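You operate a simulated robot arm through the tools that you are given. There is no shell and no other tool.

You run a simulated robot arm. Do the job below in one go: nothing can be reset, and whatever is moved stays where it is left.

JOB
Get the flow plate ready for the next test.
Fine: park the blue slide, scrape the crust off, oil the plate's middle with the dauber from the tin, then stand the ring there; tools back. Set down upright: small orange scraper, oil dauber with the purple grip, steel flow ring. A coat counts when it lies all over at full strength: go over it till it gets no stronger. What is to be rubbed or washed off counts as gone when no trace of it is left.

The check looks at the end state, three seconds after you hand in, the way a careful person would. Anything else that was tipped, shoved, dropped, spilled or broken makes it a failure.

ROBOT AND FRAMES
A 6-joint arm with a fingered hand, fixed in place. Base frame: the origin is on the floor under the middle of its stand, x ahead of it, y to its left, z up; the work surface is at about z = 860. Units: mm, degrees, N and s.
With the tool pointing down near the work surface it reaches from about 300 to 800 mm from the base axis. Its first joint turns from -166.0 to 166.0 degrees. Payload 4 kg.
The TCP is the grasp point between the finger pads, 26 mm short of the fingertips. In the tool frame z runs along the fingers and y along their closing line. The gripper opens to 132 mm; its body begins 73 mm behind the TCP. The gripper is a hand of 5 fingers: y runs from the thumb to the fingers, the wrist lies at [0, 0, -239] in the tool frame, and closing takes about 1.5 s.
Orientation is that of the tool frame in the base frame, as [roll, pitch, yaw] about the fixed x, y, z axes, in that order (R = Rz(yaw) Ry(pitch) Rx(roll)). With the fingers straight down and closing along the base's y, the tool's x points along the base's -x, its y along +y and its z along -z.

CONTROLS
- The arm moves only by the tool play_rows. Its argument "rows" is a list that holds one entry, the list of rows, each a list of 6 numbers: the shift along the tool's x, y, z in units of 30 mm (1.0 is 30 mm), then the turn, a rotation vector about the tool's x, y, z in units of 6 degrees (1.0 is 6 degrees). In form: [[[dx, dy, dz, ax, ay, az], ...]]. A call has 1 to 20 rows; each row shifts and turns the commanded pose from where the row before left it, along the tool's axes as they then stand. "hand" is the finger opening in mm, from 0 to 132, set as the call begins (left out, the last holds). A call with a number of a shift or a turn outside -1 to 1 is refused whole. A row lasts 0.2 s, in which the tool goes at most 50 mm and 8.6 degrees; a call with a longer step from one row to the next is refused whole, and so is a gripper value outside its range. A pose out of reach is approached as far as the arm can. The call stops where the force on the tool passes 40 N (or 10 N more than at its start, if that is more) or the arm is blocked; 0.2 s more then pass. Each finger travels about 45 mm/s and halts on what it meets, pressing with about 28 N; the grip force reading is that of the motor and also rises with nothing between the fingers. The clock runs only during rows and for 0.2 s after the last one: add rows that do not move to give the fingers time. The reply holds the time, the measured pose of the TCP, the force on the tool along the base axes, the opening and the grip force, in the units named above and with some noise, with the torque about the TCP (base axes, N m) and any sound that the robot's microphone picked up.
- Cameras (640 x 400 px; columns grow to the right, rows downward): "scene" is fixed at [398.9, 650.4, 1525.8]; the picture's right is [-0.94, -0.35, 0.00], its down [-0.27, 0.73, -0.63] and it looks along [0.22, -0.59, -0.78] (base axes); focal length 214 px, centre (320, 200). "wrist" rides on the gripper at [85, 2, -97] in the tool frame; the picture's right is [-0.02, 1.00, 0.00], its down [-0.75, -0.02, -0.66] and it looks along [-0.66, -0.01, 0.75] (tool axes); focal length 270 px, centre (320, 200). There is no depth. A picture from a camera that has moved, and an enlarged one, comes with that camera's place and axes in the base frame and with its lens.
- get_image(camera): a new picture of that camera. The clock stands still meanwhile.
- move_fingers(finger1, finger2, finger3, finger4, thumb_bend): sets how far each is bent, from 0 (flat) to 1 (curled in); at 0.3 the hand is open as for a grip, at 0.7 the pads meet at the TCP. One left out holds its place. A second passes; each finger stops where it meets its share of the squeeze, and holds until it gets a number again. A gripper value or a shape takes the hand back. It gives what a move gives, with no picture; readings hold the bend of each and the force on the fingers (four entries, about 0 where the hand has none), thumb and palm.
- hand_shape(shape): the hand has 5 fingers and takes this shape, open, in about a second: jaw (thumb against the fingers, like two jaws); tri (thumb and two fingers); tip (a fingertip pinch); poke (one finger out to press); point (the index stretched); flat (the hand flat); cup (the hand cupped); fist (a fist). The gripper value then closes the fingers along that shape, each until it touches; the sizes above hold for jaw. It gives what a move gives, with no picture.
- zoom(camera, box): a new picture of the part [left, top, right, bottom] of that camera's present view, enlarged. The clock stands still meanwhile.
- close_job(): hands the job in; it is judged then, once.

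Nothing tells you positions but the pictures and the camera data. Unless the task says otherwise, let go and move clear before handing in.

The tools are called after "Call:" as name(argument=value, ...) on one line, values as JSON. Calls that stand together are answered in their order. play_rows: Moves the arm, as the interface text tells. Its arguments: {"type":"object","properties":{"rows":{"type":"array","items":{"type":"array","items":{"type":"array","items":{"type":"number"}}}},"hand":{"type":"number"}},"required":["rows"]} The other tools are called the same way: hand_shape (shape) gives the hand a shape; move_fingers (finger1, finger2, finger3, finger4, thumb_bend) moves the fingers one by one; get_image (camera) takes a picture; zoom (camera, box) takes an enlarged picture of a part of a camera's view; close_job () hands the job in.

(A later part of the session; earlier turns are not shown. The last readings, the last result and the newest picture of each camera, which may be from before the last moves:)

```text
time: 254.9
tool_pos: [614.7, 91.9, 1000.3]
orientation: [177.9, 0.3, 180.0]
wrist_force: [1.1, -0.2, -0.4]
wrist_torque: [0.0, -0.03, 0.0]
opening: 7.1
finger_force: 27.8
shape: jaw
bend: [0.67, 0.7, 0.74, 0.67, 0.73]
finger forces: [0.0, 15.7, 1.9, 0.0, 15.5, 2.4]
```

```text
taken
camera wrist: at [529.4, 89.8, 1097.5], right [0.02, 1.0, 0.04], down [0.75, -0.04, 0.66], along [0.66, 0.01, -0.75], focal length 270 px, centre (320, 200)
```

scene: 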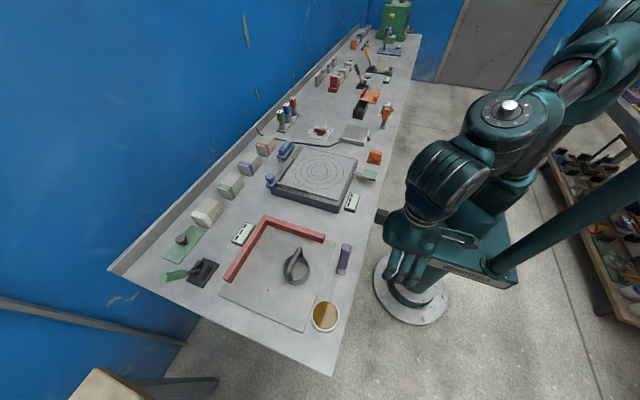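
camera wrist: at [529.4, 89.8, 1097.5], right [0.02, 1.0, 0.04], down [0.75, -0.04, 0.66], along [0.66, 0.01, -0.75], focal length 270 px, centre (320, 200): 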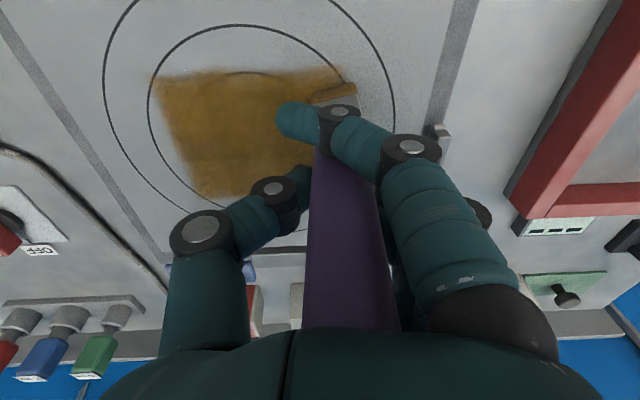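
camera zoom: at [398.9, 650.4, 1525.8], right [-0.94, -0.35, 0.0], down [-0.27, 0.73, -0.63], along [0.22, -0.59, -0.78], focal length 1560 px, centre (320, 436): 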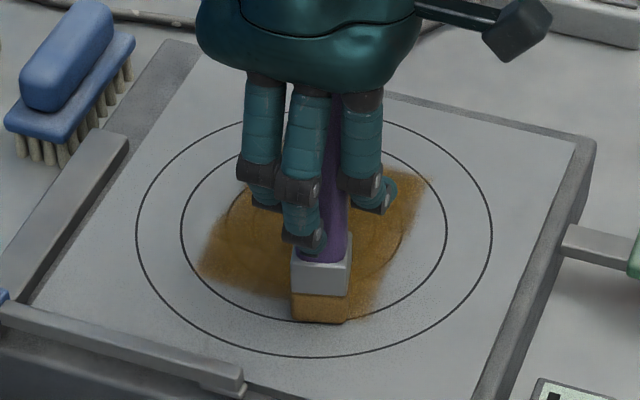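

I'll lift and look at the whole patch again from the side.

Call:
play_rows(rows=[[[0, 0.02, -0.6, 0, 0, 0], [0, 0.03, -0.9, 0, 0, 0], [0, 0.03, -0.95, 0, 0, 0], [0.5, 0.6, 0.022, 0, 0, 0], [0.5, 0.6, 0.022, 0, 0, 0], [0, 0, 0, 0, 0, 0]]])

Call:
zoom(camera="wrist", box=[170, 60, 300, 180])

Call:
get_image(camera="wrist")

```text
time: 256.3
tool_pos: [584.0, 128.7, 1075.2]
orientation: [177.9, 0.4, -180.0]
wrist_force: [0.1, -1.1, -1.5]
wrist_torque: [-0.01, -0.01, 0.02]
opening: 6.9
finger_force: 27.8
shape: jaw
bend: [0.67, 0.7, 0.74, 0.67, 0.73]
finger forces: [0.0, 15.7, 1.8, 0.0, 15.5, 2.3]
```

```text
3.33 times, centred on (235, 120) of wrist
camera zoom: at [497.7, 125.0, 1172.1], right [0.02, 1.0, 0.04], down [0.75, -0.04, 0.66], along [0.66, 0.01, -0.75], focal length 901 px, centre (603, 467)
```

zoom: 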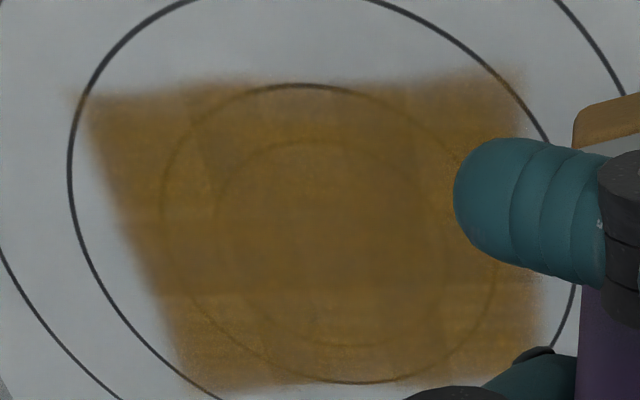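

```text
taken
camera wrist: at [497.7, 125.0, 1172.1], right [0.02, 1.0, 0.04], down [0.75, -0.04, 0.66], along [0.66, 0.01, -0.75], focal length 270 px, centre (320, 200)
```

wrist: 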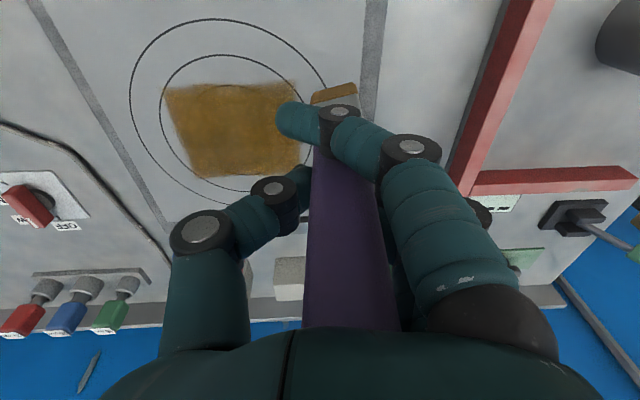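

The patch looks the same as before the last pass, so it gets no stronger. Now I'll check the dauber's lean before putting it back.

Call:
zoom(camera="scene", box=[305, 120, 365, 190])

Call:
zoom(camera="wrist", box=[260, 60, 420, 340])

```text
5.71 times, centred on (335, 155) of scene
camera zoom: at [398.9, 650.4, 1525.8], right [-0.94, -0.35, 0.0], down [-0.27, 0.73, -0.63], along [0.22, -0.59, -0.78], focal length 1226 px, centre (234, 457)
```

zoom: 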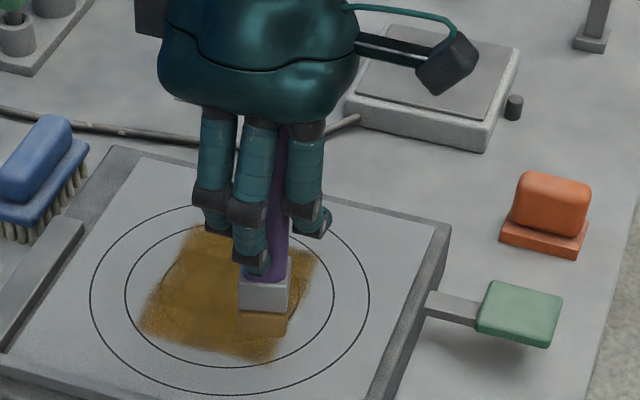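

```text
1.43 times, centred on (340, 200) of wrist
camera zoom: at [497.7, 125.0, 1172.1], right [0.02, 1.0, 0.04], down [0.75, -0.04, 0.66], along [0.66, 0.01, -0.75], focal length 386 px, centre (291, 200)
```

zoom: 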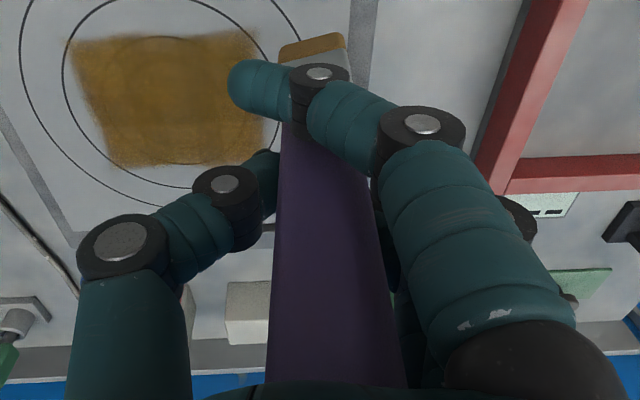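

The dauber leans about 5° in x and 3° in y and is yawed about 12° in the hand. I'll carry it above its home spot and rotate the hand to make it upright and square.

Call:
play_rows(rows=[[[0.53, 0.827, 0.031, 0, 0, 0], [0.53, 0.827, 0.031, 0, 0, 0], [0.53, 0.827, 0.031, 0, 0, 0], [0.53, 0.827, 0.031, 0, 0, 0], [0.53, 0.827, 0.031, 0, 0, 0], [0.53, 0.827, 0.031, 0, 0, 0], [0.53, 0.827, 0.031, 0, 0, 0], [0.53, 0.827, 0.031, 0, 0, 0], [0.53, 0.827, 0.031, 0, 0, 0], [0.53, 0.827, 0.031, 0, 0, 0], [0, 0, 0, 0.458, 0, 0], [0, 0, 0, 0, -0.8, 0], [0, 0, 0, 0, 0, 1.0], [0, 0, 0, 0, 0, 0.97], [0, 0, 0, 0, 0, 0]]])

Call:
get_image(camera="wrist")

Call:
zoom(camera="scene", box=[285, 180, 405, 290])

Call:
zoom(camera="scene", box=[280, 130, 360, 200])

```text
time: 259.5
tool_pos: [425.2, 374.4, 1073.3]
orientation: [179.4, 5.3, 168.1]
wrist_force: [0.2, -1.2, -0.9]
wrist_torque: [-0.06, 0.03, -0.04]
opening: 7.1
finger_force: 28.0
shape: jaw
bend: [0.67, 0.7, 0.74, 0.67, 0.73]
finger forces: [0.0, 15.4, 1.9, 0.0, 15.3, 2.0]
```

```text
taken
camera wrist: at [334.4, 394.4, 1162.1], right [0.23, 0.97, 0.01], down [0.67, -0.16, 0.72], along [0.71, -0.16, -0.69], focal length 270 px, centre (320, 200)
```

wrist: 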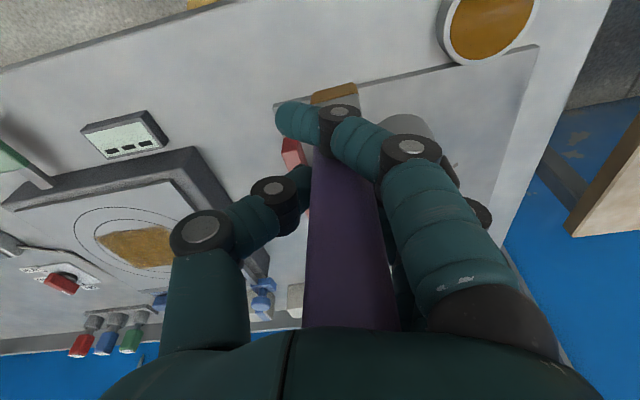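

```text
3.64 times, centred on (345, 235) of scene
camera zoom: at [398.9, 650.4, 1525.8], right [-0.94, -0.35, 0.0], down [-0.27, 0.73, -0.63], along [0.22, -0.59, -0.78], focal length 780 px, centre (229, 73)
```

zoom: 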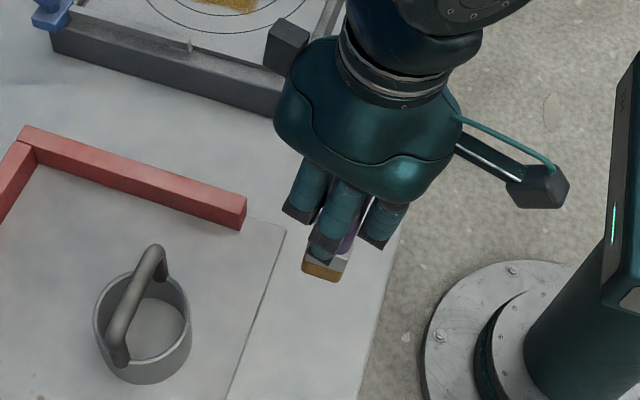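

```text
5.71 times, centred on (320, 165) of scene
camera zoom: at [398.9, 650.4, 1525.8], right [-0.94, -0.35, 0.0], down [-0.27, 0.73, -0.63], along [0.22, -0.59, -0.78], focal length 1226 px, centre (320, 400)
```

zoom: 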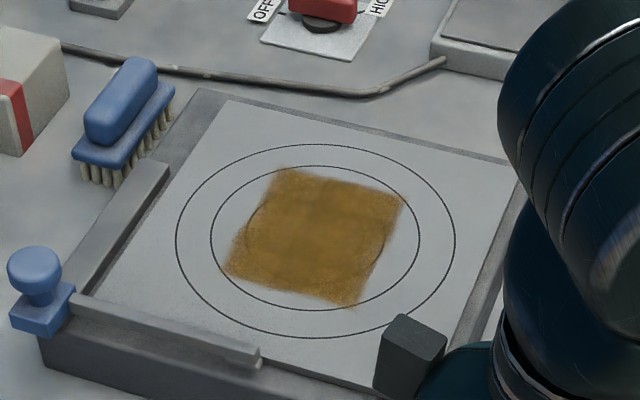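

The hand rotation squared the pad; it's within 3 mm of its home. Lowering with compensated components to just above the table.

Call:
play_rows(rows=[[[0.093, 0.008, 0.782, 0, 0, 0], [0.093, 0.008, 0.782, 0, 0, 0], [0.093, 0.008, 0.782, 0, 0, 0], [0.093, 0.008, 0.782, 0, 0, 0], [0.093, 0.008, 0.782, 0, 0, 0], [0, 0, 0, 0, 0, 0]]])

Call:
get_image(camera="wrist")

Call:
zoom(camera="scene", box=[305, 220, 385, 290])

```text
time: 260.9
tool_pos: [421.4, 377.9, 956.0]
orientation: [179.5, 5.1, 168.1]
wrist_force: [0.1, 0.0, -1.3]
wrist_torque: [0.0, -0.02, 0.04]
opening: 7.3
finger_force: 28.1
shape: jaw
bend: [0.67, 0.7, 0.74, 0.67, 0.73]
finger forces: [0.1, 15.4, 1.9, 0.0, 15.1, 2.1]
```

```text
taken
camera wrist: at [330.6, 397.6, 1045.1], right [0.22, 0.97, 0.01], down [0.67, -0.16, 0.72], along [0.71, -0.16, -0.69], focal length 270 px, centre (320, 200)
```

wrist: 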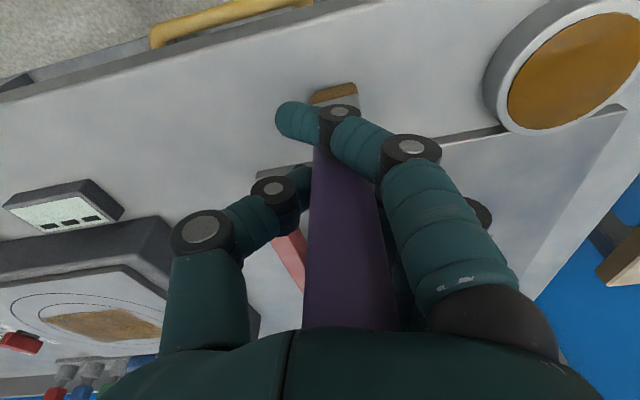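

```text
5.71 times, centred on (345, 255) of scene
camera zoom: at [398.9, 650.4, 1525.8], right [-0.94, -0.35, 0.0], down [-0.27, 0.73, -0.63], along [0.22, -0.59, -0.78], focal length 1226 px, centre (177, -114)
```

zoom: 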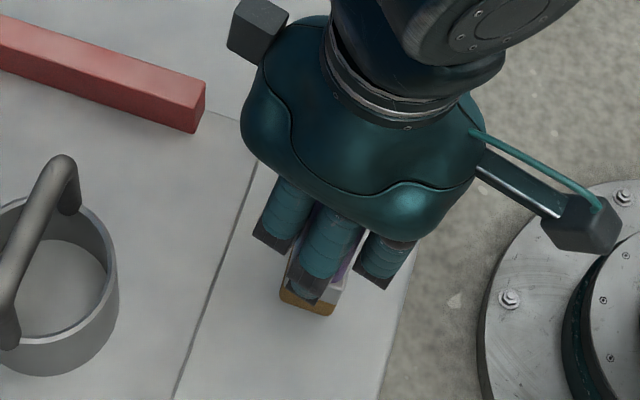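

Call:
play_rows(rows=[[[0.006, 0, 0.066, 0, 0, 0], [0.006, 0, 0.066, 0, 0, 0], [0.006, 0, 0.066, 0, 0, 0], [0.003, 0, 0.033, 0, 0, 0], [0, 0, 0, 0, 0, 0]]])

```text
time: 262.1
tool_pos: [421.8, 378.0, 947.4]
orientation: [179.6, 5.1, 168.1]
wrist_force: [-0.8, 0.1, -0.4]
wrist_torque: [-0.03, -0.01, 0.0]
opening: 7.2
finger_force: 27.9
shape: jaw
bend: [0.67, 0.7, 0.74, 0.67, 0.73]
finger forces: [0.1, 15.4, 1.8, 0.1, 15.0, 2.0]
```

Call:
play_rows(rows=[[[0.003, 0, 0.033, 0, 0, 0], [0.003, 0, 0.033, 0, 0, 0], [0, 0, 0, 0, 0, 0]]])

```text
time: 262.9
tool_pos: [421.9, 378.8, 945.8]
orientation: [179.5, 5.2, 168.1]
wrist_force: [0.4, -0.1, -1.7]
wrist_torque: [0.0, 0.0, 0.0]
opening: 7.1
finger_force: 27.9
shape: jaw
bend: [0.67, 0.7, 0.74, 0.67, 0.73]
finger forces: [0.0, 15.4, 1.8, 0.0, 15.1, 2.1]
```

Call:
play_rows(rows=[[[0.003, 0, 0.033, 0, 0, 0], [0.003, 0, 0.033, 0, 0, 0], [0, 0, 0, 0, 0, 0]]])

```text
time: 263.7
tool_pos: [421.3, 379.4, 943.7]
orientation: [179.4, 5.2, 168.2]
wrist_force: [-0.3, 0.4, 3.3]
wrist_torque: [-0.02, 0.11, 0.0]
opening: 6.8
finger_force: 27.9
shape: jaw
bend: [0.67, 0.7, 0.74, 0.67, 0.73]
finger forces: [0.1, 15.8, 1.7, 0.0, 15.7, 3.3]
```

Contact at about 4 N. Checking how flat the foot sits before releasing.

Call:
zoom(camera="wrist", box=[270, 60, 390, 140])

Call:
zoom(camera="scene", box=[330, 245, 370, 285])

```text
5.00 times, centred on (330, 100) of wrist
camera zoom: at [330.3, 398.1, 1032.9], right [0.22, 0.97, 0.01], down [0.67, -0.16, 0.72], along [0.71, -0.16, -0.69], focal length 1351 px, centre (270, 700)
```

zoom: 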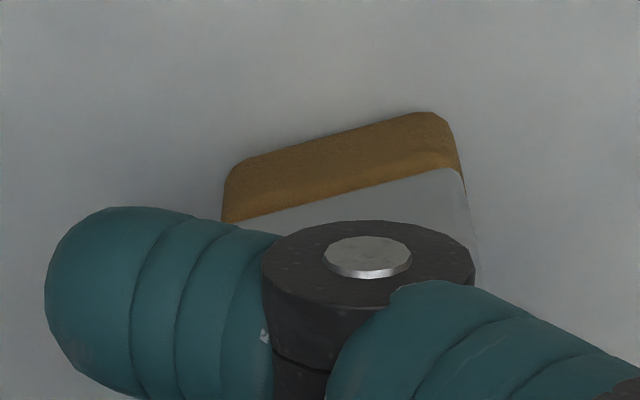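

```text
10.00 times, centred on (350, 265) of scene
camera zoom: at [398.9, 650.4, 1525.8], right [-0.94, -0.35, 0.0], down [-0.27, 0.73, -0.63], along [0.22, -0.59, -0.78], focal length 2145 px, centre (20, -450)
```

zoom: 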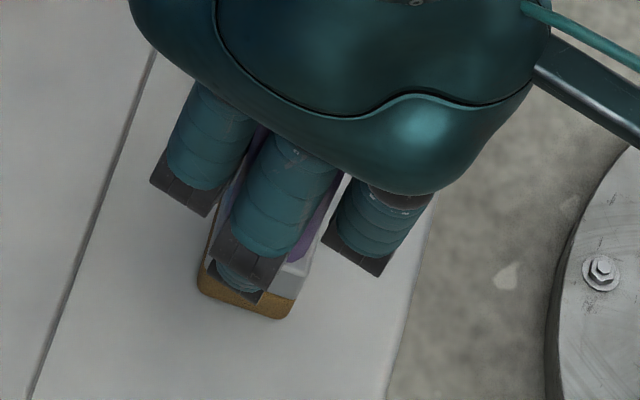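

The foot sits flat with its edge within ~3 mm of the original spot. Releasing gently.

Call:
play_rows(rows=[[[0, 0, 0, 0, 0, 0], [0, 0, 0, 0, 0, 0], [0, 0, 0, 0, 0, 0]]], hand=25)

Call:
play_rows(rows=[[[0, 0, 0, 0, 0, 0], [0, 0, 0, 0, 0, 0], [0, 0, 0, 0, 0, 0], [0, 0, 0, 0, 0, 0], [0, 0, 0, 0, 0, 0], [0, 0, 0, 0, 0, 0]]], hand=90)

Call:
get_image(camera="wrist")

Call:
zoom(camera="scene", box=[305, 220, 385, 290])

```text
time: 264.5
tool_pos: [421.3, 379.1, 943.2]
orientation: [179.5, 5.2, 168.1]
wrist_force: [0.9, 0.8, 3.7]
wrist_torque: [0.14, 0.05, 0.0]
opening: 24.8
finger_force: 0.0
shape: jaw
bend: [0.73, 0.71, 0.73, 0.73, 0.7]
finger forces: [0.0, 2.3, 0.1, 0.0, 0.0, 5.9]
```

```text
time: 265.9
tool_pos: [421.2, 380.4, 944.5]
orientation: [179.5, 5.2, 168.1]
wrist_force: [-0.4, -1.0, 5.8]
wrist_torque: [0.09, 0.16, 0.02]
opening: 89.5
finger_force: 0.1
shape: jaw
bend: [0.69, 0.69, 0.69, 0.69, 0.65]
finger forces: [0.0, 0.2, 0.0, 0.1, 0.1, 5.6]
```

```text
taken
camera wrist: at [330.3, 398.0, 1032.7], right [0.22, 0.97, 0.01], down [0.67, -0.16, 0.72], along [0.71, -0.16, -0.69], focal length 270 px, centre (320, 200)
```

wrist: 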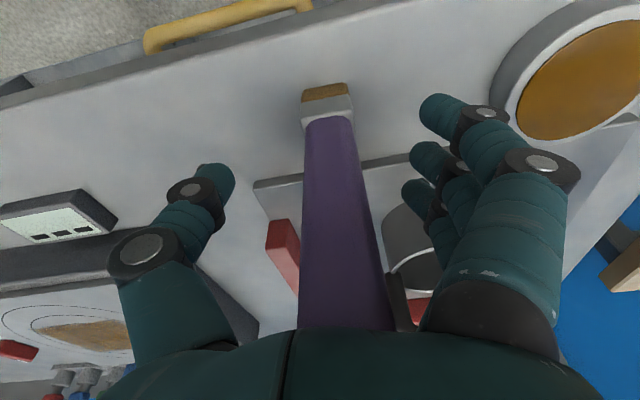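

```text
5.71 times, centred on (345, 255) of scene
camera zoom: at [398.9, 650.4, 1525.8], right [-0.94, -0.35, 0.0], down [-0.27, 0.73, -0.63], along [0.22, -0.59, -0.78], focal length 1226 px, centre (177, -114)
```

zoom: 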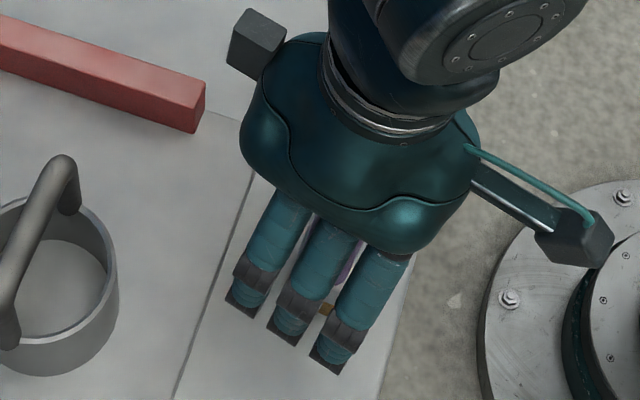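

The fingers are clear; the palm still rests on the grip's top. Rising straight up slowly.

Call:
play_rows(rows=[[[-0.0046, 0.0005, -0.05, 0, 0, 0], [-0.0046, 0.0005, -0.05, 0, 0, 0], [-0.0092, 0.001, -0.1, 0, 0, 0], [-0.0185, 0.002, -0.2, 0, 0, 0], [0, 0, 0, 0, 0, 0]]])

Call:
get_image(camera="wrist")

```text
time: 267.1
tool_pos: [422.5, 377.8, 955.9]
orientation: [179.6, 5.2, 168.1]
wrist_force: [0.2, -0.1, 0.4]
wrist_torque: [-0.01, 0.02, 0.0]
opening: 89.3
finger_force: 0.1
shape: jaw
bend: [0.69, 0.69, 0.69, 0.69, 0.65]
finger forces: [0.0, 0.0, 0.0, 0.0, 0.1, 0.0]
```

```text
taken
camera wrist: at [331.1, 397.1, 1045.3], right [0.22, 0.97, 0.01], down [0.67, -0.16, 0.72], along [0.71, -0.16, -0.69], focal length 270 px, centre (320, 200)
```

wrist: 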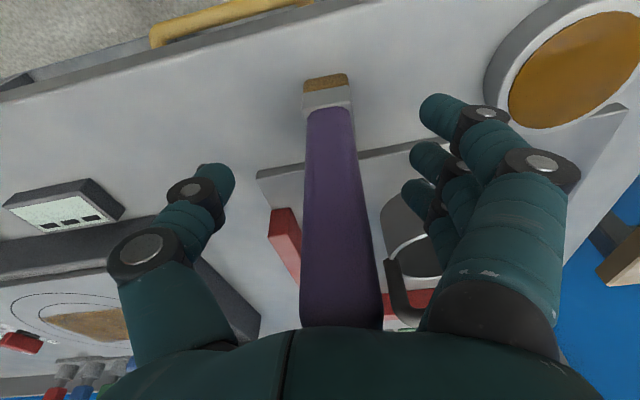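

The dauber stands upright on its own. Rising clear and straightening the hand.

Call:
play_rows(rows=[[[-0.08, 0.009, -0.863, 0, 0, 0], [-0.08, 0.009, -0.863, 0, 0, 0], [-0.08, 0.009, -0.863, 0, 0, 0], [-0.08, 0.009, -0.863, 0, 0, 0], [-0.08, 0.009, -0.863, 0, 0, 0], [0, 0, 0, 0, 0, -1.0], [0, 0, 0, 0, 0, -0.97], [0, 0, 0, 0, 0.87, 0], [0, 0, 0, -0.11, 0, 0], [0, 0, 0, 0, 0, 0]]])

Call:
get_image(camera="wrist")

Call:
zoom(camera="scene", box=[250, 210, 390, 340])

```text
time: 269.3
tool_pos: [422.5, 379.2, 1085.5]
orientation: [179.9, 0.0, 180.0]
wrist_force: [0.3, 0.7, 0.0]
wrist_torque: [0.01, -0.01, 0.0]
opening: 89.5
finger_force: 0.0
shape: jaw
bend: [0.69, 0.69, 0.69, 0.69, 0.65]
finger forces: [0.0, 0.0, 0.0, 0.0, 0.1, 0.0]
```

```text
taken
camera wrist: at [337.7, 380.2, 1183.3], right [0.02, 1.0, 0.0], down [0.75, -0.02, 0.66], along [0.66, -0.01, -0.75], focal length 270 px, centre (320, 200)
```

wrist: 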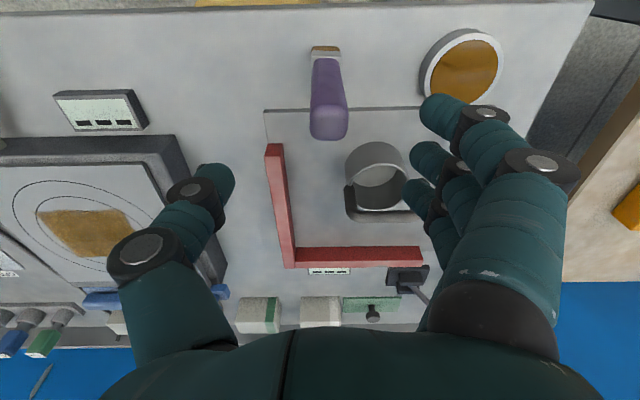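

```text
3.08 times, centred on (320, 275) of scene
camera zoom: at [398.9, 650.4, 1525.8], right [-0.94, -0.35, 0.0], down [-0.27, 0.73, -0.63], along [0.22, -0.59, -0.78], focal length 660 px, centre (320, -31)
```

zoom: 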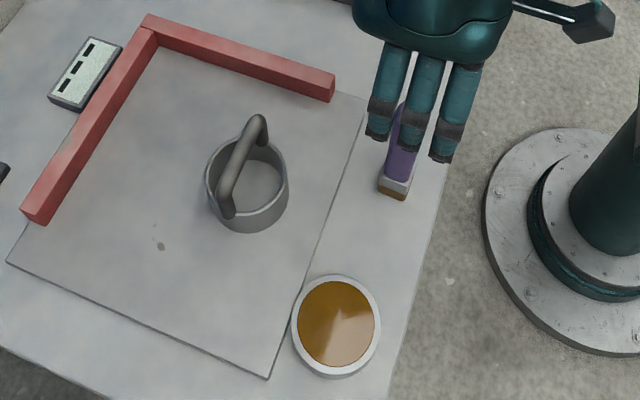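

The dauber is home and upright. Next the ring: I'll shift the camera over to see its handle and dimensions.

Call:
play_rows(rows=[[[0, 0.8, 0, 0, 0, 0], [0, 0.8, 0, 0, 0, 0], [0, 0.7, 0, 0, 0, 0], [0, 0, 0, 0, 0, 0]]], hand=110)

Call:
get_image(camera="wrist")

Call:
zoom(camera="wrist", box=[250, 100, 400, 260])

Call:
zoom(camera="scene", box=[275, 230, 335, 290])

```text
time: 270.3
tool_pos: [423.3, 448.0, 1084.5]
orientation: [-179.9, 0.0, 180.0]
wrist_force: [0.3, 0.8, -0.4]
wrist_torque: [0.0, -0.02, -0.02]
opening: 110.0
finger_force: 0.1
shape: jaw
bend: [0.56, 0.56, 0.56, 0.56, 0.52]
finger forces: [0.0, 0.0, 0.0, 0.0, 0.0, 0.0]
```

```text
taken
camera wrist: at [338.1, 449.7, 1182.7], right [0.02, 1.0, 0.0], down [0.75, -0.02, 0.66], along [0.66, -0.01, -0.75], focal length 270 px, centre (320, 200)
```

wrist: 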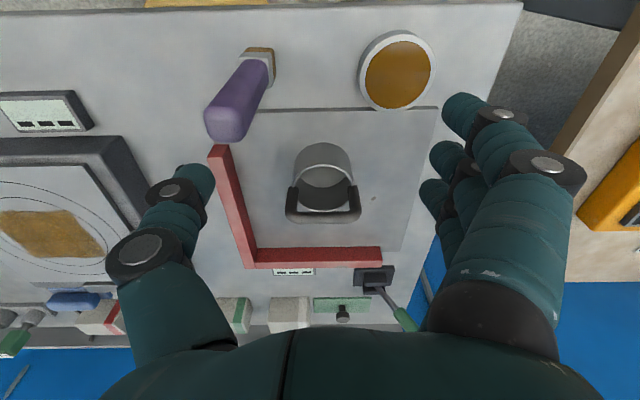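

```text
2.50 times, centred on (325, 180) of wrist
camera zoom: at [338.1, 449.7, 1182.7], right [0.02, 1.0, 0.0], down [0.75, -0.02, 0.66], along [0.66, -0.01, -0.75], focal length 676 px, centre (308, 250)
```

zoom: 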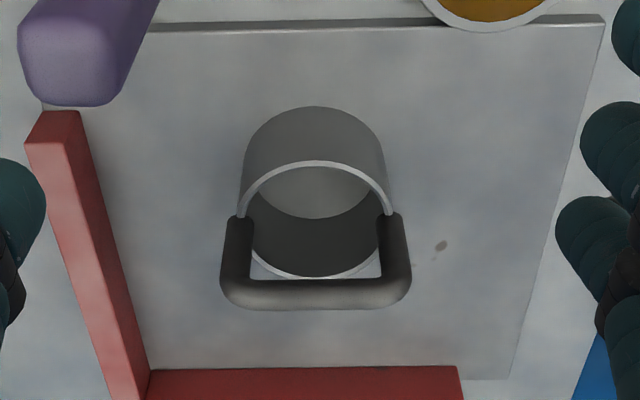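

```text
6.67 times, centred on (305, 260) of scene
camera zoom: at [398.9, 650.4, 1525.8], right [-0.94, -0.35, 0.0], down [-0.27, 0.73, -0.63], along [0.22, -0.59, -0.78], focal length 1430 px, centre (420, -200)
```

zoom: 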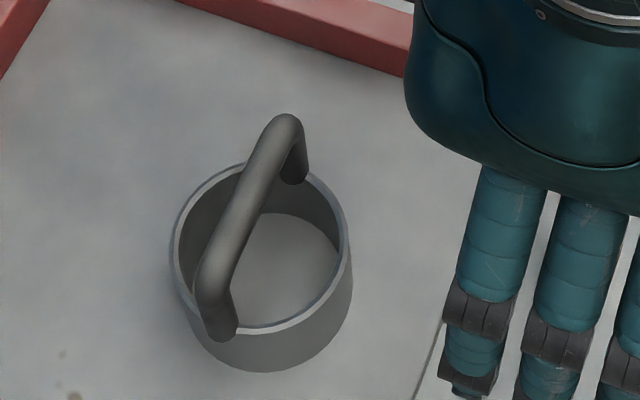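

The ring stands at about (551, 450): radius ~39, rim at z≈915, with a bail whose bar runs along y at z≈967. I'll turn the hand 90° so it closes across the bar.

Call:
play_rows(rows=[[[0, 0, 0, 0, 0, 1.0], [0, 0, 0, 0, 0, 1.0], [0, 0, 0, 0, 0, 1.0], [0, 0, 0, 0, 0, 1.0], [0, 0, 0, 0, 0, 1.0], [0, 0, 0, 0, 0, 1.0], [0, 0, 0, 0, 0, 1.0], [0, 0, 0, 0, 0, 1.0], [0, 0, 0, 0, 0, 1.0], [0, 0, 0, 0, 0, 1.0], [0, 0, 0, 0, 0, 1.0], [0, 0, 0, 0, 0, 1.0], [0, 0, 0, 0, 0, 1.0], [0, 0, 0, 0, 0, 1.0], [0, 0, 0, 0, 0, 1.0], [0, 0, 0, 0, 0, 0]]])

Call:
get_image(camera="wrist")

Call:
get_image(camera="scene")

```text
time: 273.7
tool_pos: [421.9, 448.1, 1085.4]
orientation: [179.9, 0.0, 89.9]
wrist_force: [0.4, 0.4, -0.5]
wrist_torque: [0.01, 0.01, 0.02]
opening: 109.7
finger_force: 0.1
shape: jaw
bend: [0.56, 0.56, 0.56, 0.56, 0.52]
finger forces: [0.0, 0.0, 0.0, 0.0, 0.1, 0.0]
```

```text
taken
camera wrist: at [424.3, 531.1, 1182.6], right [1.0, -0.02, 0.0], down [-0.02, -0.75, 0.66], along [-0.02, -0.66, -0.75], focal length 270 px, centre (320, 200)
```

wrist: 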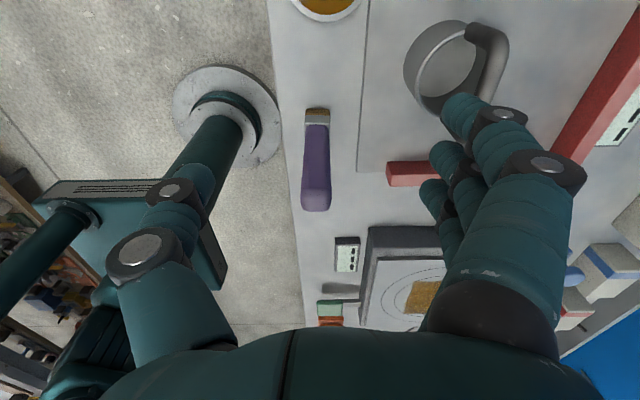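

```text
taken
```

scene: 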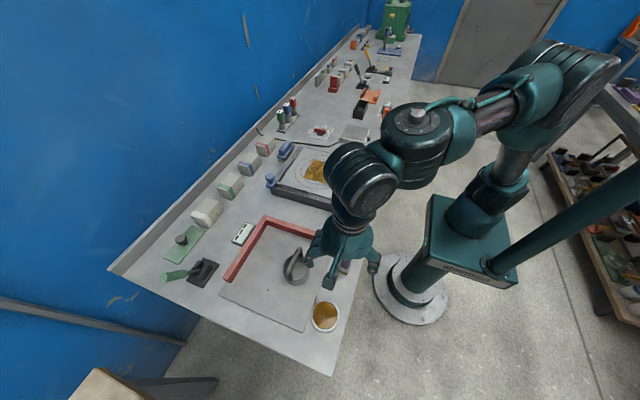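

The hand closes along base x now. Moving above the ring.

Call:
play_rows(rows=[[[0.013, 0.86, 0, 0, 0, 0], [0.013, 0.86, 0, 0, 0, 0], [0.013, 0.86, 0, 0, 0, 0], [0.013, 0.86, 0, 0, 0, 0], [0.013, 0.86, 0, 0, 0, 0], [0, 0, 0, 0, 0, 0]]])

Call:
get_image(camera="wrist")

Call:
zoom(camera="scene", box=[250, 190, 370, 300])

```text
time: 275.1
tool_pos: [549.9, 447.3, 1084.6]
orientation: [-180.0, 0.0, 90.1]
wrist_force: [-0.7, 0.0, 0.6]
wrist_torque: [0.02, -0.01, 0.0]
opening: 109.8
finger_force: 0.0
shape: jaw
bend: [0.56, 0.56, 0.56, 0.56, 0.52]
finger forces: [0.0, 0.0, 0.1, 0.0, 0.0, 0.1]
```

```text
taken
camera wrist: at [551.3, 531.2, 1182.2], right [1.0, -0.02, 0.0], down [-0.02, -0.75, 0.66], along [-0.01, -0.66, -0.75], focal length 270 px, centre (320, 200)
```

wrist: 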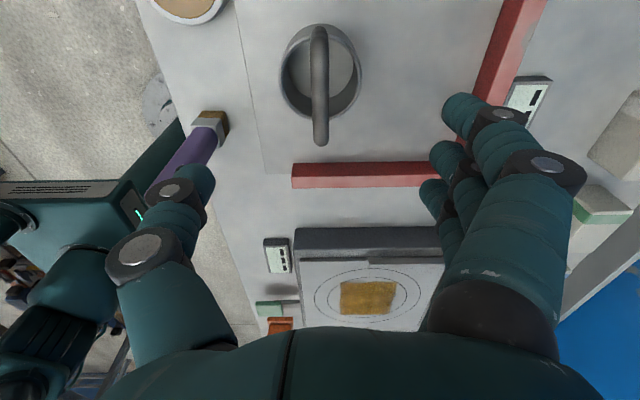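

```text
3.64 times, centred on (310, 245) of scene
camera zoom: at [398.9, 650.4, 1525.8], right [-0.94, -0.35, 0.0], down [-0.27, 0.73, -0.63], along [0.22, -0.59, -0.78], focal length 780 px, centre (356, 36)
```

zoom: 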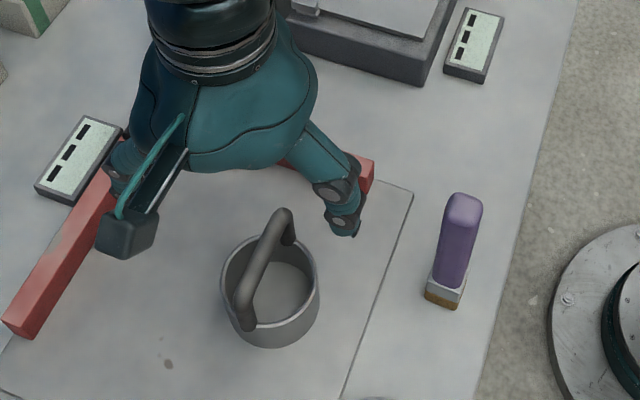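

The bar lies at x≈550, y 408–495, right under the hand. Descending to the bar.

Call:
play_rows(rows=[[[0.03, 0, 0.8, 0, 0, 0], [0.03, 0, 0.9, 0, 0, 0], [0, 0, 0.9, 0, 0, 0], [0, 0, 0.5, 0, 0, 0], [0, 0, 0, 0, 0, 0]]], hand=90)

Call:
get_image(camera="wrist")

Call:
zoom(camera="scene", box=[250, 200, 370, 310])

```text
time: 276.3
tool_pos: [549.9, 452.1, 990.6]
orientation: [-180.0, 0.0, 90.0]
wrist_force: [0.1, -0.2, 0.0]
wrist_torque: [0.0, 0.01, 0.0]
opening: 90.6
finger_force: 0.0
shape: jaw
bend: [0.68, 0.68, 0.68, 0.68, 0.64]
finger forces: [0.1, 0.0, 0.0, 0.0, 0.0, 0.0]
```

```text
taken
camera wrist: at [552.4, 536.5, 1087.9], right [1.0, -0.02, 0.0], down [-0.02, -0.75, 0.66], along [-0.01, -0.66, -0.75], focal length 270 px, centre (320, 200)
```

wrist: 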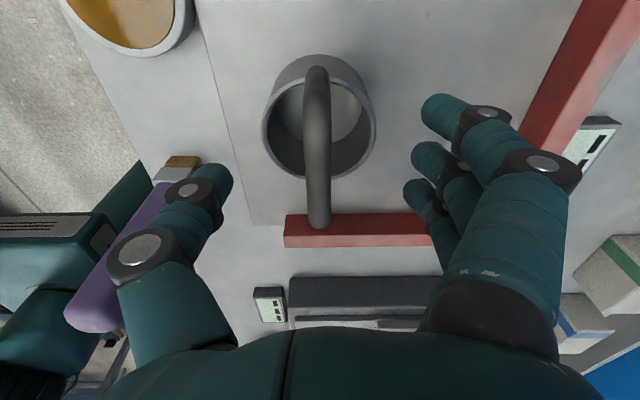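

```text
3.64 times, centred on (310, 255) of scene
camera zoom: at [398.9, 650.4, 1525.8], right [-0.94, -0.35, 0.0], down [-0.27, 0.73, -0.63], along [0.22, -0.59, -0.78], focal length 780 px, centre (356, 0)
```

zoom: 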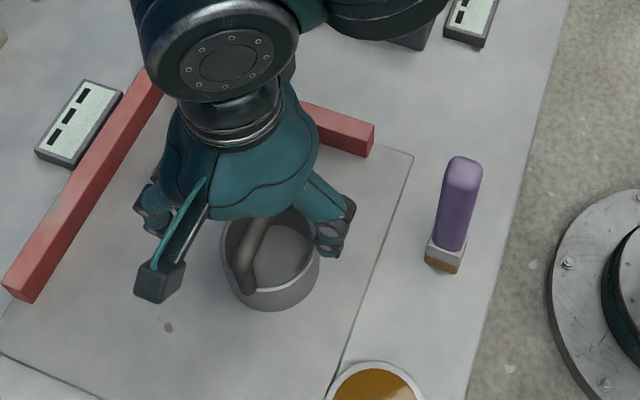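

Call:
play_rows(rows=[[[0, 0, 0.4, 0, 0, 0], [0, 0, 0.35, 0, 0, 0], [0, 0, 0, 0, 0, 0]]])

Call:
get_image(camera="wrist")

```text
time: 277.1
tool_pos: [550.7, 450.6, 968.5]
orientation: [-179.9, -0.1, 90.0]
wrist_force: [-0.7, 0.0, -0.8]
wrist_torque: [0.0, 0.03, 0.0]
opening: 90.2
finger_force: 0.1
shape: jaw
bend: [0.68, 0.68, 0.68, 0.68, 0.64]
finger forces: [0.1, 0.1, 0.1, 0.0, 0.0, 0.0]
```

```text
taken
camera wrist: at [553.3, 535.6, 1065.8], right [1.0, -0.02, 0.0], down [-0.02, -0.75, 0.66], along [-0.01, -0.66, -0.75], focal length 270 px, centre (320, 200)
```

wrist: 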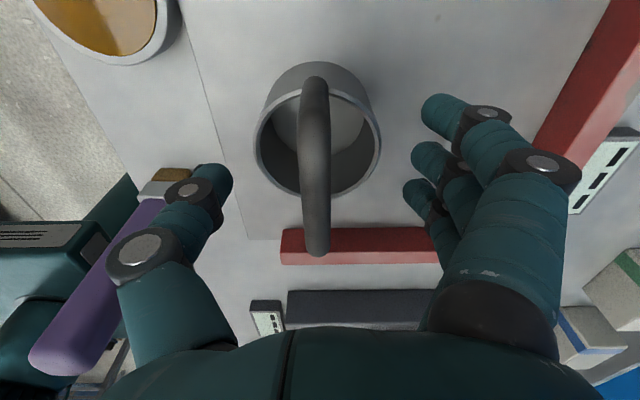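

The bar is centred at the grasp point. Closing.

Call:
play_rows(rows=[[[0, 0, 0, 0, 0, 0], [0, 0, 0, 0, 0, 0], [0, 0, 0, 0, 0, 0], [0, 0, 0, 0, 0, 0], [0, 0, 0, 0, 0, 0], [0, 0, 0, 0, 0, 0], [0, 0, 0, 0, 0, 0], [0, 0, 0, 0, 0, 0], [0, 0, 0, 0, 0, 0], [0, 0, 0, 0, 0, 0], [0, 0, 0, 0, 0, 0]]], hand=0)

Call:
get_image(camera="wrist")

Call:
zoom(camera="scene", box=[250, 200, 370, 310])

```text
time: 279.5
tool_pos: [551.5, 452.1, 969.3]
orientation: [-180.0, -0.2, 90.0]
wrist_force: [0.3, -0.1, 1.6]
wrist_torque: [-0.04, -0.23, 0.0]
opening: 0.0
finger_force: 28.0
shape: jaw
bend: [0.7, 0.63, 0.63, 0.7, 0.72]
finger forces: [7.3, 0.0, 0.0, 6.8, 22.5, 0.0]
```

```text
taken
camera wrist: at [553.2, 535.7, 1066.1], right [1.0, -0.02, 0.0], down [-0.02, -0.75, 0.66], along [-0.01, -0.66, -0.75], focal length 270 px, centre (320, 200)
```

wrist: 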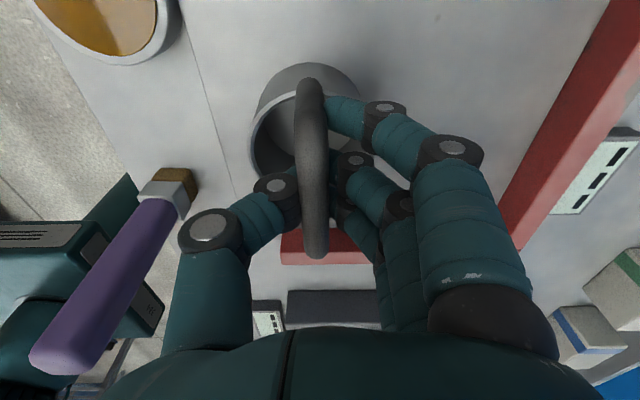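

```text
3.64 times, centred on (310, 255) of scene
camera zoom: at [398.9, 650.4, 1525.8], right [-0.94, -0.35, 0.0], down [-0.27, 0.73, -0.63], along [0.22, -0.59, -0.78], focal length 780 px, centre (356, 0)
```

zoom: 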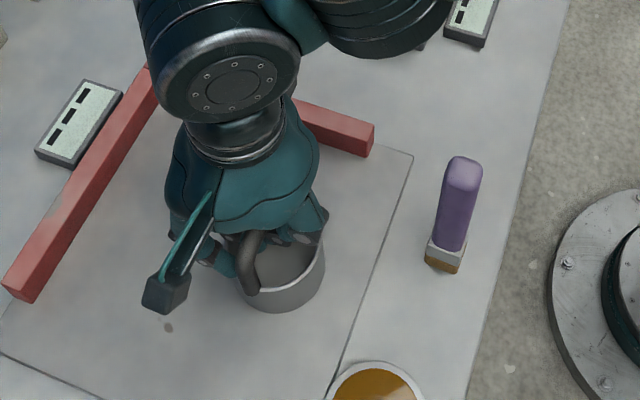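

Call:
zoom(camera="wrist", box=[220, 50, 420, 280])

Call:
zoom(camera="scene", box=[285, 245, 345, 295])

```text
1.74 times, centred on (320, 165) of wrist
camera zoom: at [553.2, 535.7, 1066.1], right [1.0, -0.02, 0.0], down [-0.02, -0.75, 0.66], along [-0.01, -0.66, -0.75], focal length 470 px, centre (320, 261)
```

zoom: 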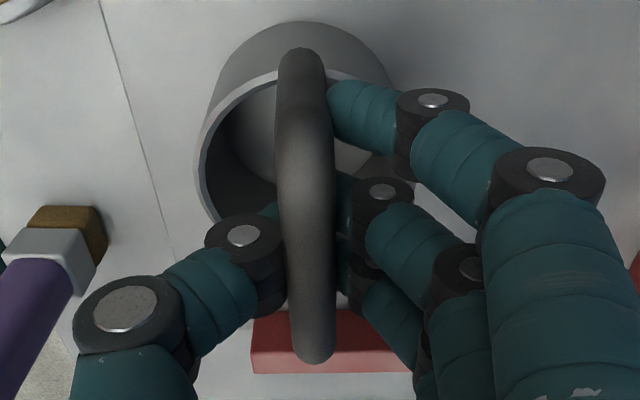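

```text
8.00 times, centred on (315, 270) of scene
camera zoom: at [398.9, 650.4, 1525.8], right [-0.94, -0.35, 0.0], down [-0.27, 0.73, -0.63], along [0.22, -0.59, -0.78], focal length 1716 px, centre (360, -360)
```

zoom: 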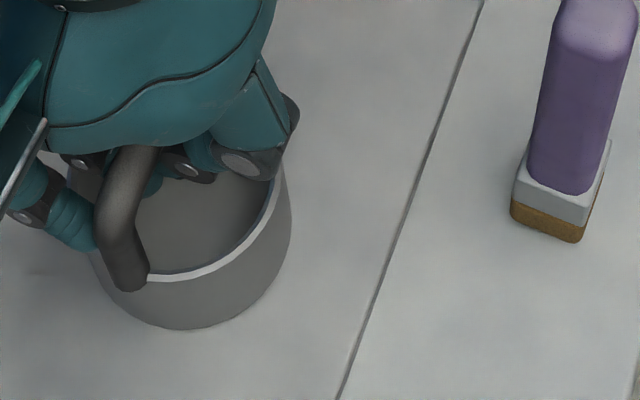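

The ring was pulled about 4 mm but stands. The posts are held by the outer fingers and the thumb. I'll lift a little and check it.

Call:
play_rows(rows=[[[0, 0, -0.1, 0, 0, 0], [0, 0, -0.2, 0, 0, 0], [0, 0, -0.3, 0, 0, 0], [0, 0, 0, 0, 0, 0], [0, 0, 0, 0, 0, 0]]])

Call:
get_image(camera="wrist")

Call:
zoom(camera="scene", box=[270, 225, 350, 295])

```text
time: 280.7
tool_pos: [551.0, 451.1, 986.6]
orientation: [180.0, 0.0, 90.0]
wrist_force: [-0.4, 0.6, -2.5]
wrist_torque: [0.0, -0.09, 0.01]
opening: 0.0
finger_force: 27.7
shape: jaw
bend: [0.72, 0.63, 0.63, 0.72, 0.72]
finger forces: [2.3, 0.0, 0.1, 2.1, 3.2, 0.0]
```

```text
taken
camera wrist: at [553.4, 535.3, 1083.9], right [1.0, -0.02, 0.0], down [-0.02, -0.75, 0.66], along [-0.01, -0.66, -0.75], focal length 270 px, centre (320, 200)
```

wrist: 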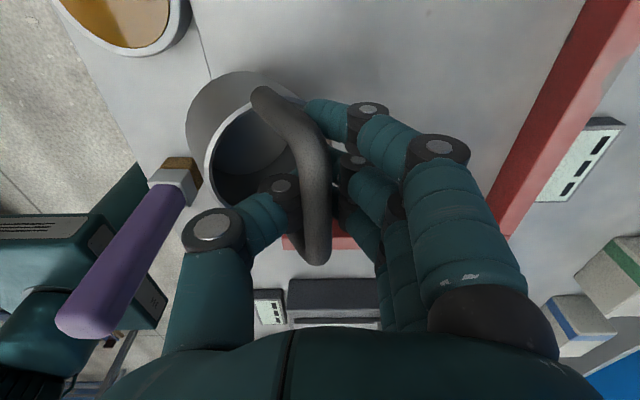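

```text
5.71 times, centred on (310, 260) of scene
camera zoom: at [398.9, 650.4, 1525.8], right [-0.94, -0.35, 0.0], down [-0.27, 0.73, -0.63], along [0.22, -0.59, -0.78], focal length 1226 px, centre (377, -143)
```

zoom: 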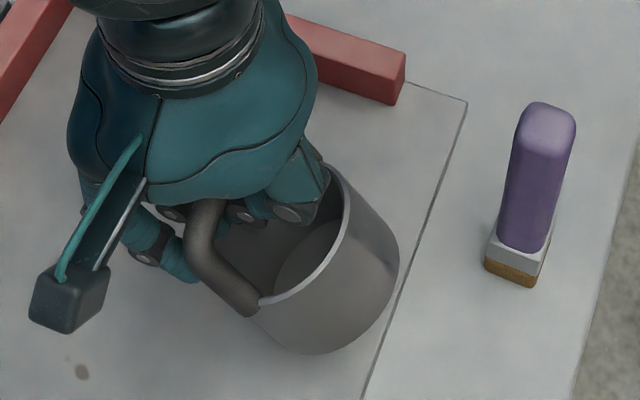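

The ring swung because the fingertips closed under the bar rather than on it and the outer fingers push the posts. I'll lower it back flat and re-grip differently.

Call:
play_rows(rows=[[[0, 0, 0.1, 0, 0, 0], [0, 0, 0.1, 0, 0, 0], [0, 0, 0.1, 0, 0, 0], [0, 0, 0.1, 0, 0, 0], [0, 0, 0, 0, 0, 0]]])

Call:
zoom(camera="scene", box=[270, 225, 350, 295])

Call:
get_image(camera="wrist")

```text
time: 281.9
tool_pos: [552.4, 450.6, 975.0]
orientation: [180.0, 0.1, 90.0]
wrist_force: [0.7, 0.7, -1.8]
wrist_torque: [0.02, -0.07, -0.03]
opening: 0.3
finger_force: 27.7
shape: jaw
bend: [0.72, 0.63, 0.63, 0.72, 0.72]
finger forces: [2.2, 0.1, 0.1, 2.0, 3.1, 0.0]
```

```text
5.71 times, centred on (310, 260) of scene
camera zoom: at [398.9, 650.4, 1525.8], right [-0.94, -0.35, 0.0], down [-0.27, 0.73, -0.63], along [0.22, -0.59, -0.78], focal length 1226 px, centre (377, -143)
```

zoom: 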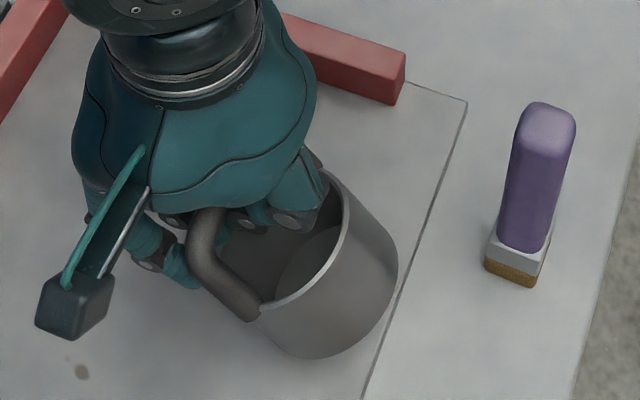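

```text
taken
camera wrist: at [554.5, 534.1, 1072.4], right [1.0, -0.02, 0.0], down [-0.02, -0.75, 0.66], along [-0.01, -0.66, -0.75], focal length 270 px, centre (320, 200)
```

wrist: 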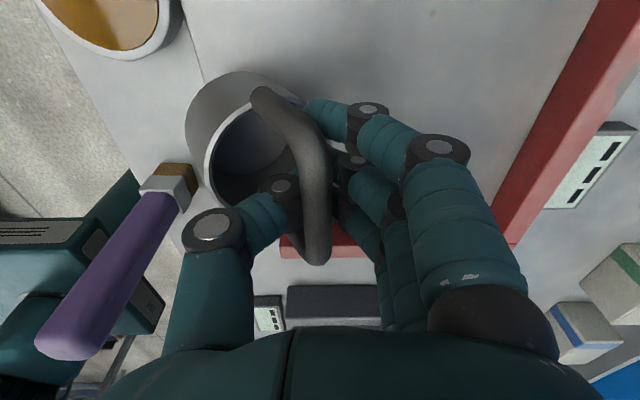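

The ring hangs tilted about 28° with a weight of about 2 N. I'll raise it slightly, withdraw only the outer fingers from the posts so it can swing upright on the inner fingers and thumb.

Call:
play_rows(rows=[[[0, 0, -0.2, 0, 0, 0], [0, 0, -0.2, 0, 0, 0], [0, 0, 0, 0, 0, 0]]])

Call:
move_fingers(finger1=0.62, finger4=0.62)

Call:
get_image(camera="wrist")

Call:
zoom(camera="scene", box=[270, 225, 350, 295])

```text
time: 282.7
tool_pos: [550.5, 451.0, 987.3]
orientation: [179.9, 0.1, 90.0]
wrist_force: [-0.2, -0.7, -2.9]
wrist_torque: [-0.03, -0.11, 0.02]
opening: 0.0
finger_force: 28.2
shape: jaw
bend: [0.72, 0.63, 0.63, 0.72, 0.72]
finger forces: [2.3, 0.0, 0.1, 2.1, 3.3, 0.0]
```

```text
time: 283.7
tool_pos: [551.3, 451.6, 987.6]
orientation: [180.0, 0.1, 90.1]
wrist_force: [-0.2, -0.8, -3.2]
wrist_torque: [0.03, 0.0, -0.04]
opening: 28.6
finger_force: 0.7
shape: fingers
bend: [0.62, 0.62, 0.62, 0.62, 0.72]
finger forces: [0.0, 0.1, 0.0, 0.0, 0.0, 0.1]
```

```text
taken
camera wrist: at [552.8, 535.0, 1084.3], right [1.0, -0.02, 0.0], down [-0.02, -0.75, 0.66], along [-0.01, -0.66, -0.75], focal length 270 px, centre (320, 200)
```

wrist: 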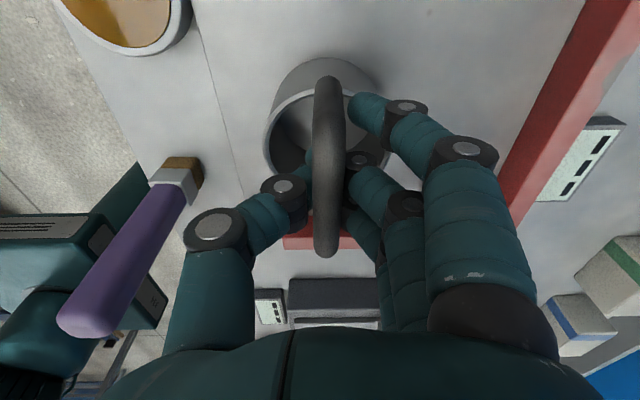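

```text
5.71 times, centred on (310, 260) of scene
camera zoom: at [398.9, 650.4, 1525.8], right [-0.94, -0.35, 0.0], down [-0.27, 0.73, -0.63], along [0.22, -0.59, -0.78], focal length 1226 px, centre (377, -143)
```

zoom: 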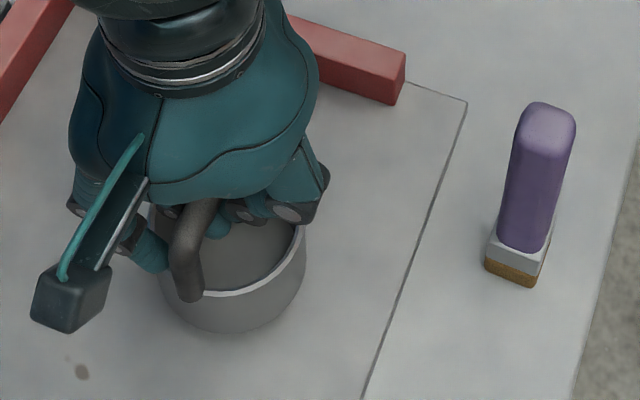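

The ring now hangs upright from the inner fingers and thumb. Let me look closely at how it is hooked before carrying it.

Call:
zoom(camera="wrist", box=[230, 50, 430, 270])

Call:
zoom(camera="scene", box=[275, 240, 335, 290])

```text
1.82 times, centred on (330, 160) of wrist
camera zoom: at [552.8, 535.0, 1084.3], right [1.0, -0.02, 0.0], down [-0.02, -0.75, 0.66], along [-0.01, -0.66, -0.75], focal length 491 px, centre (302, 273)
```

zoom: 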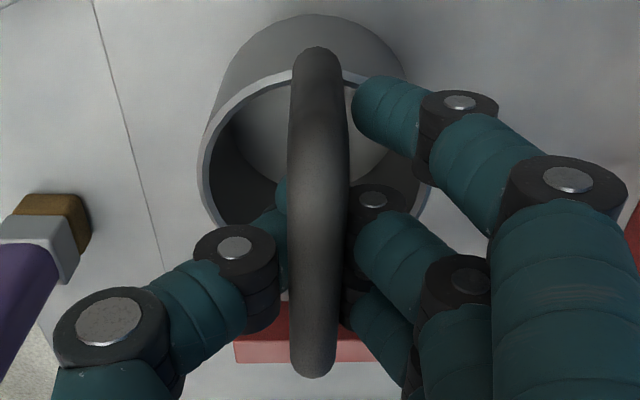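

```text
8.00 times, centred on (305, 265) of scene
camera zoom: at [398.9, 650.4, 1525.8], right [-0.94, -0.35, 0.0], down [-0.27, 0.73, -0.63], along [0.22, -0.59, -0.78], focal length 1716 px, centre (440, -320)
```

zoom: 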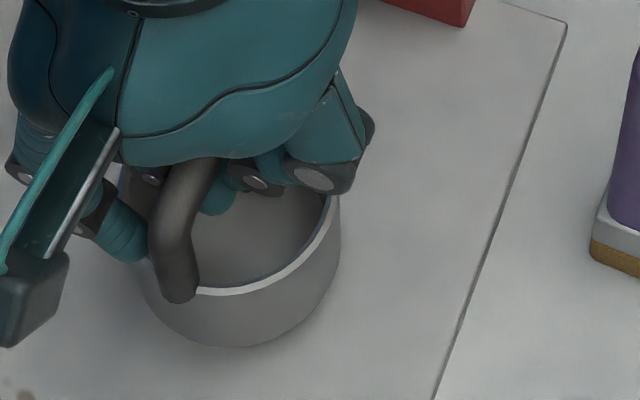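

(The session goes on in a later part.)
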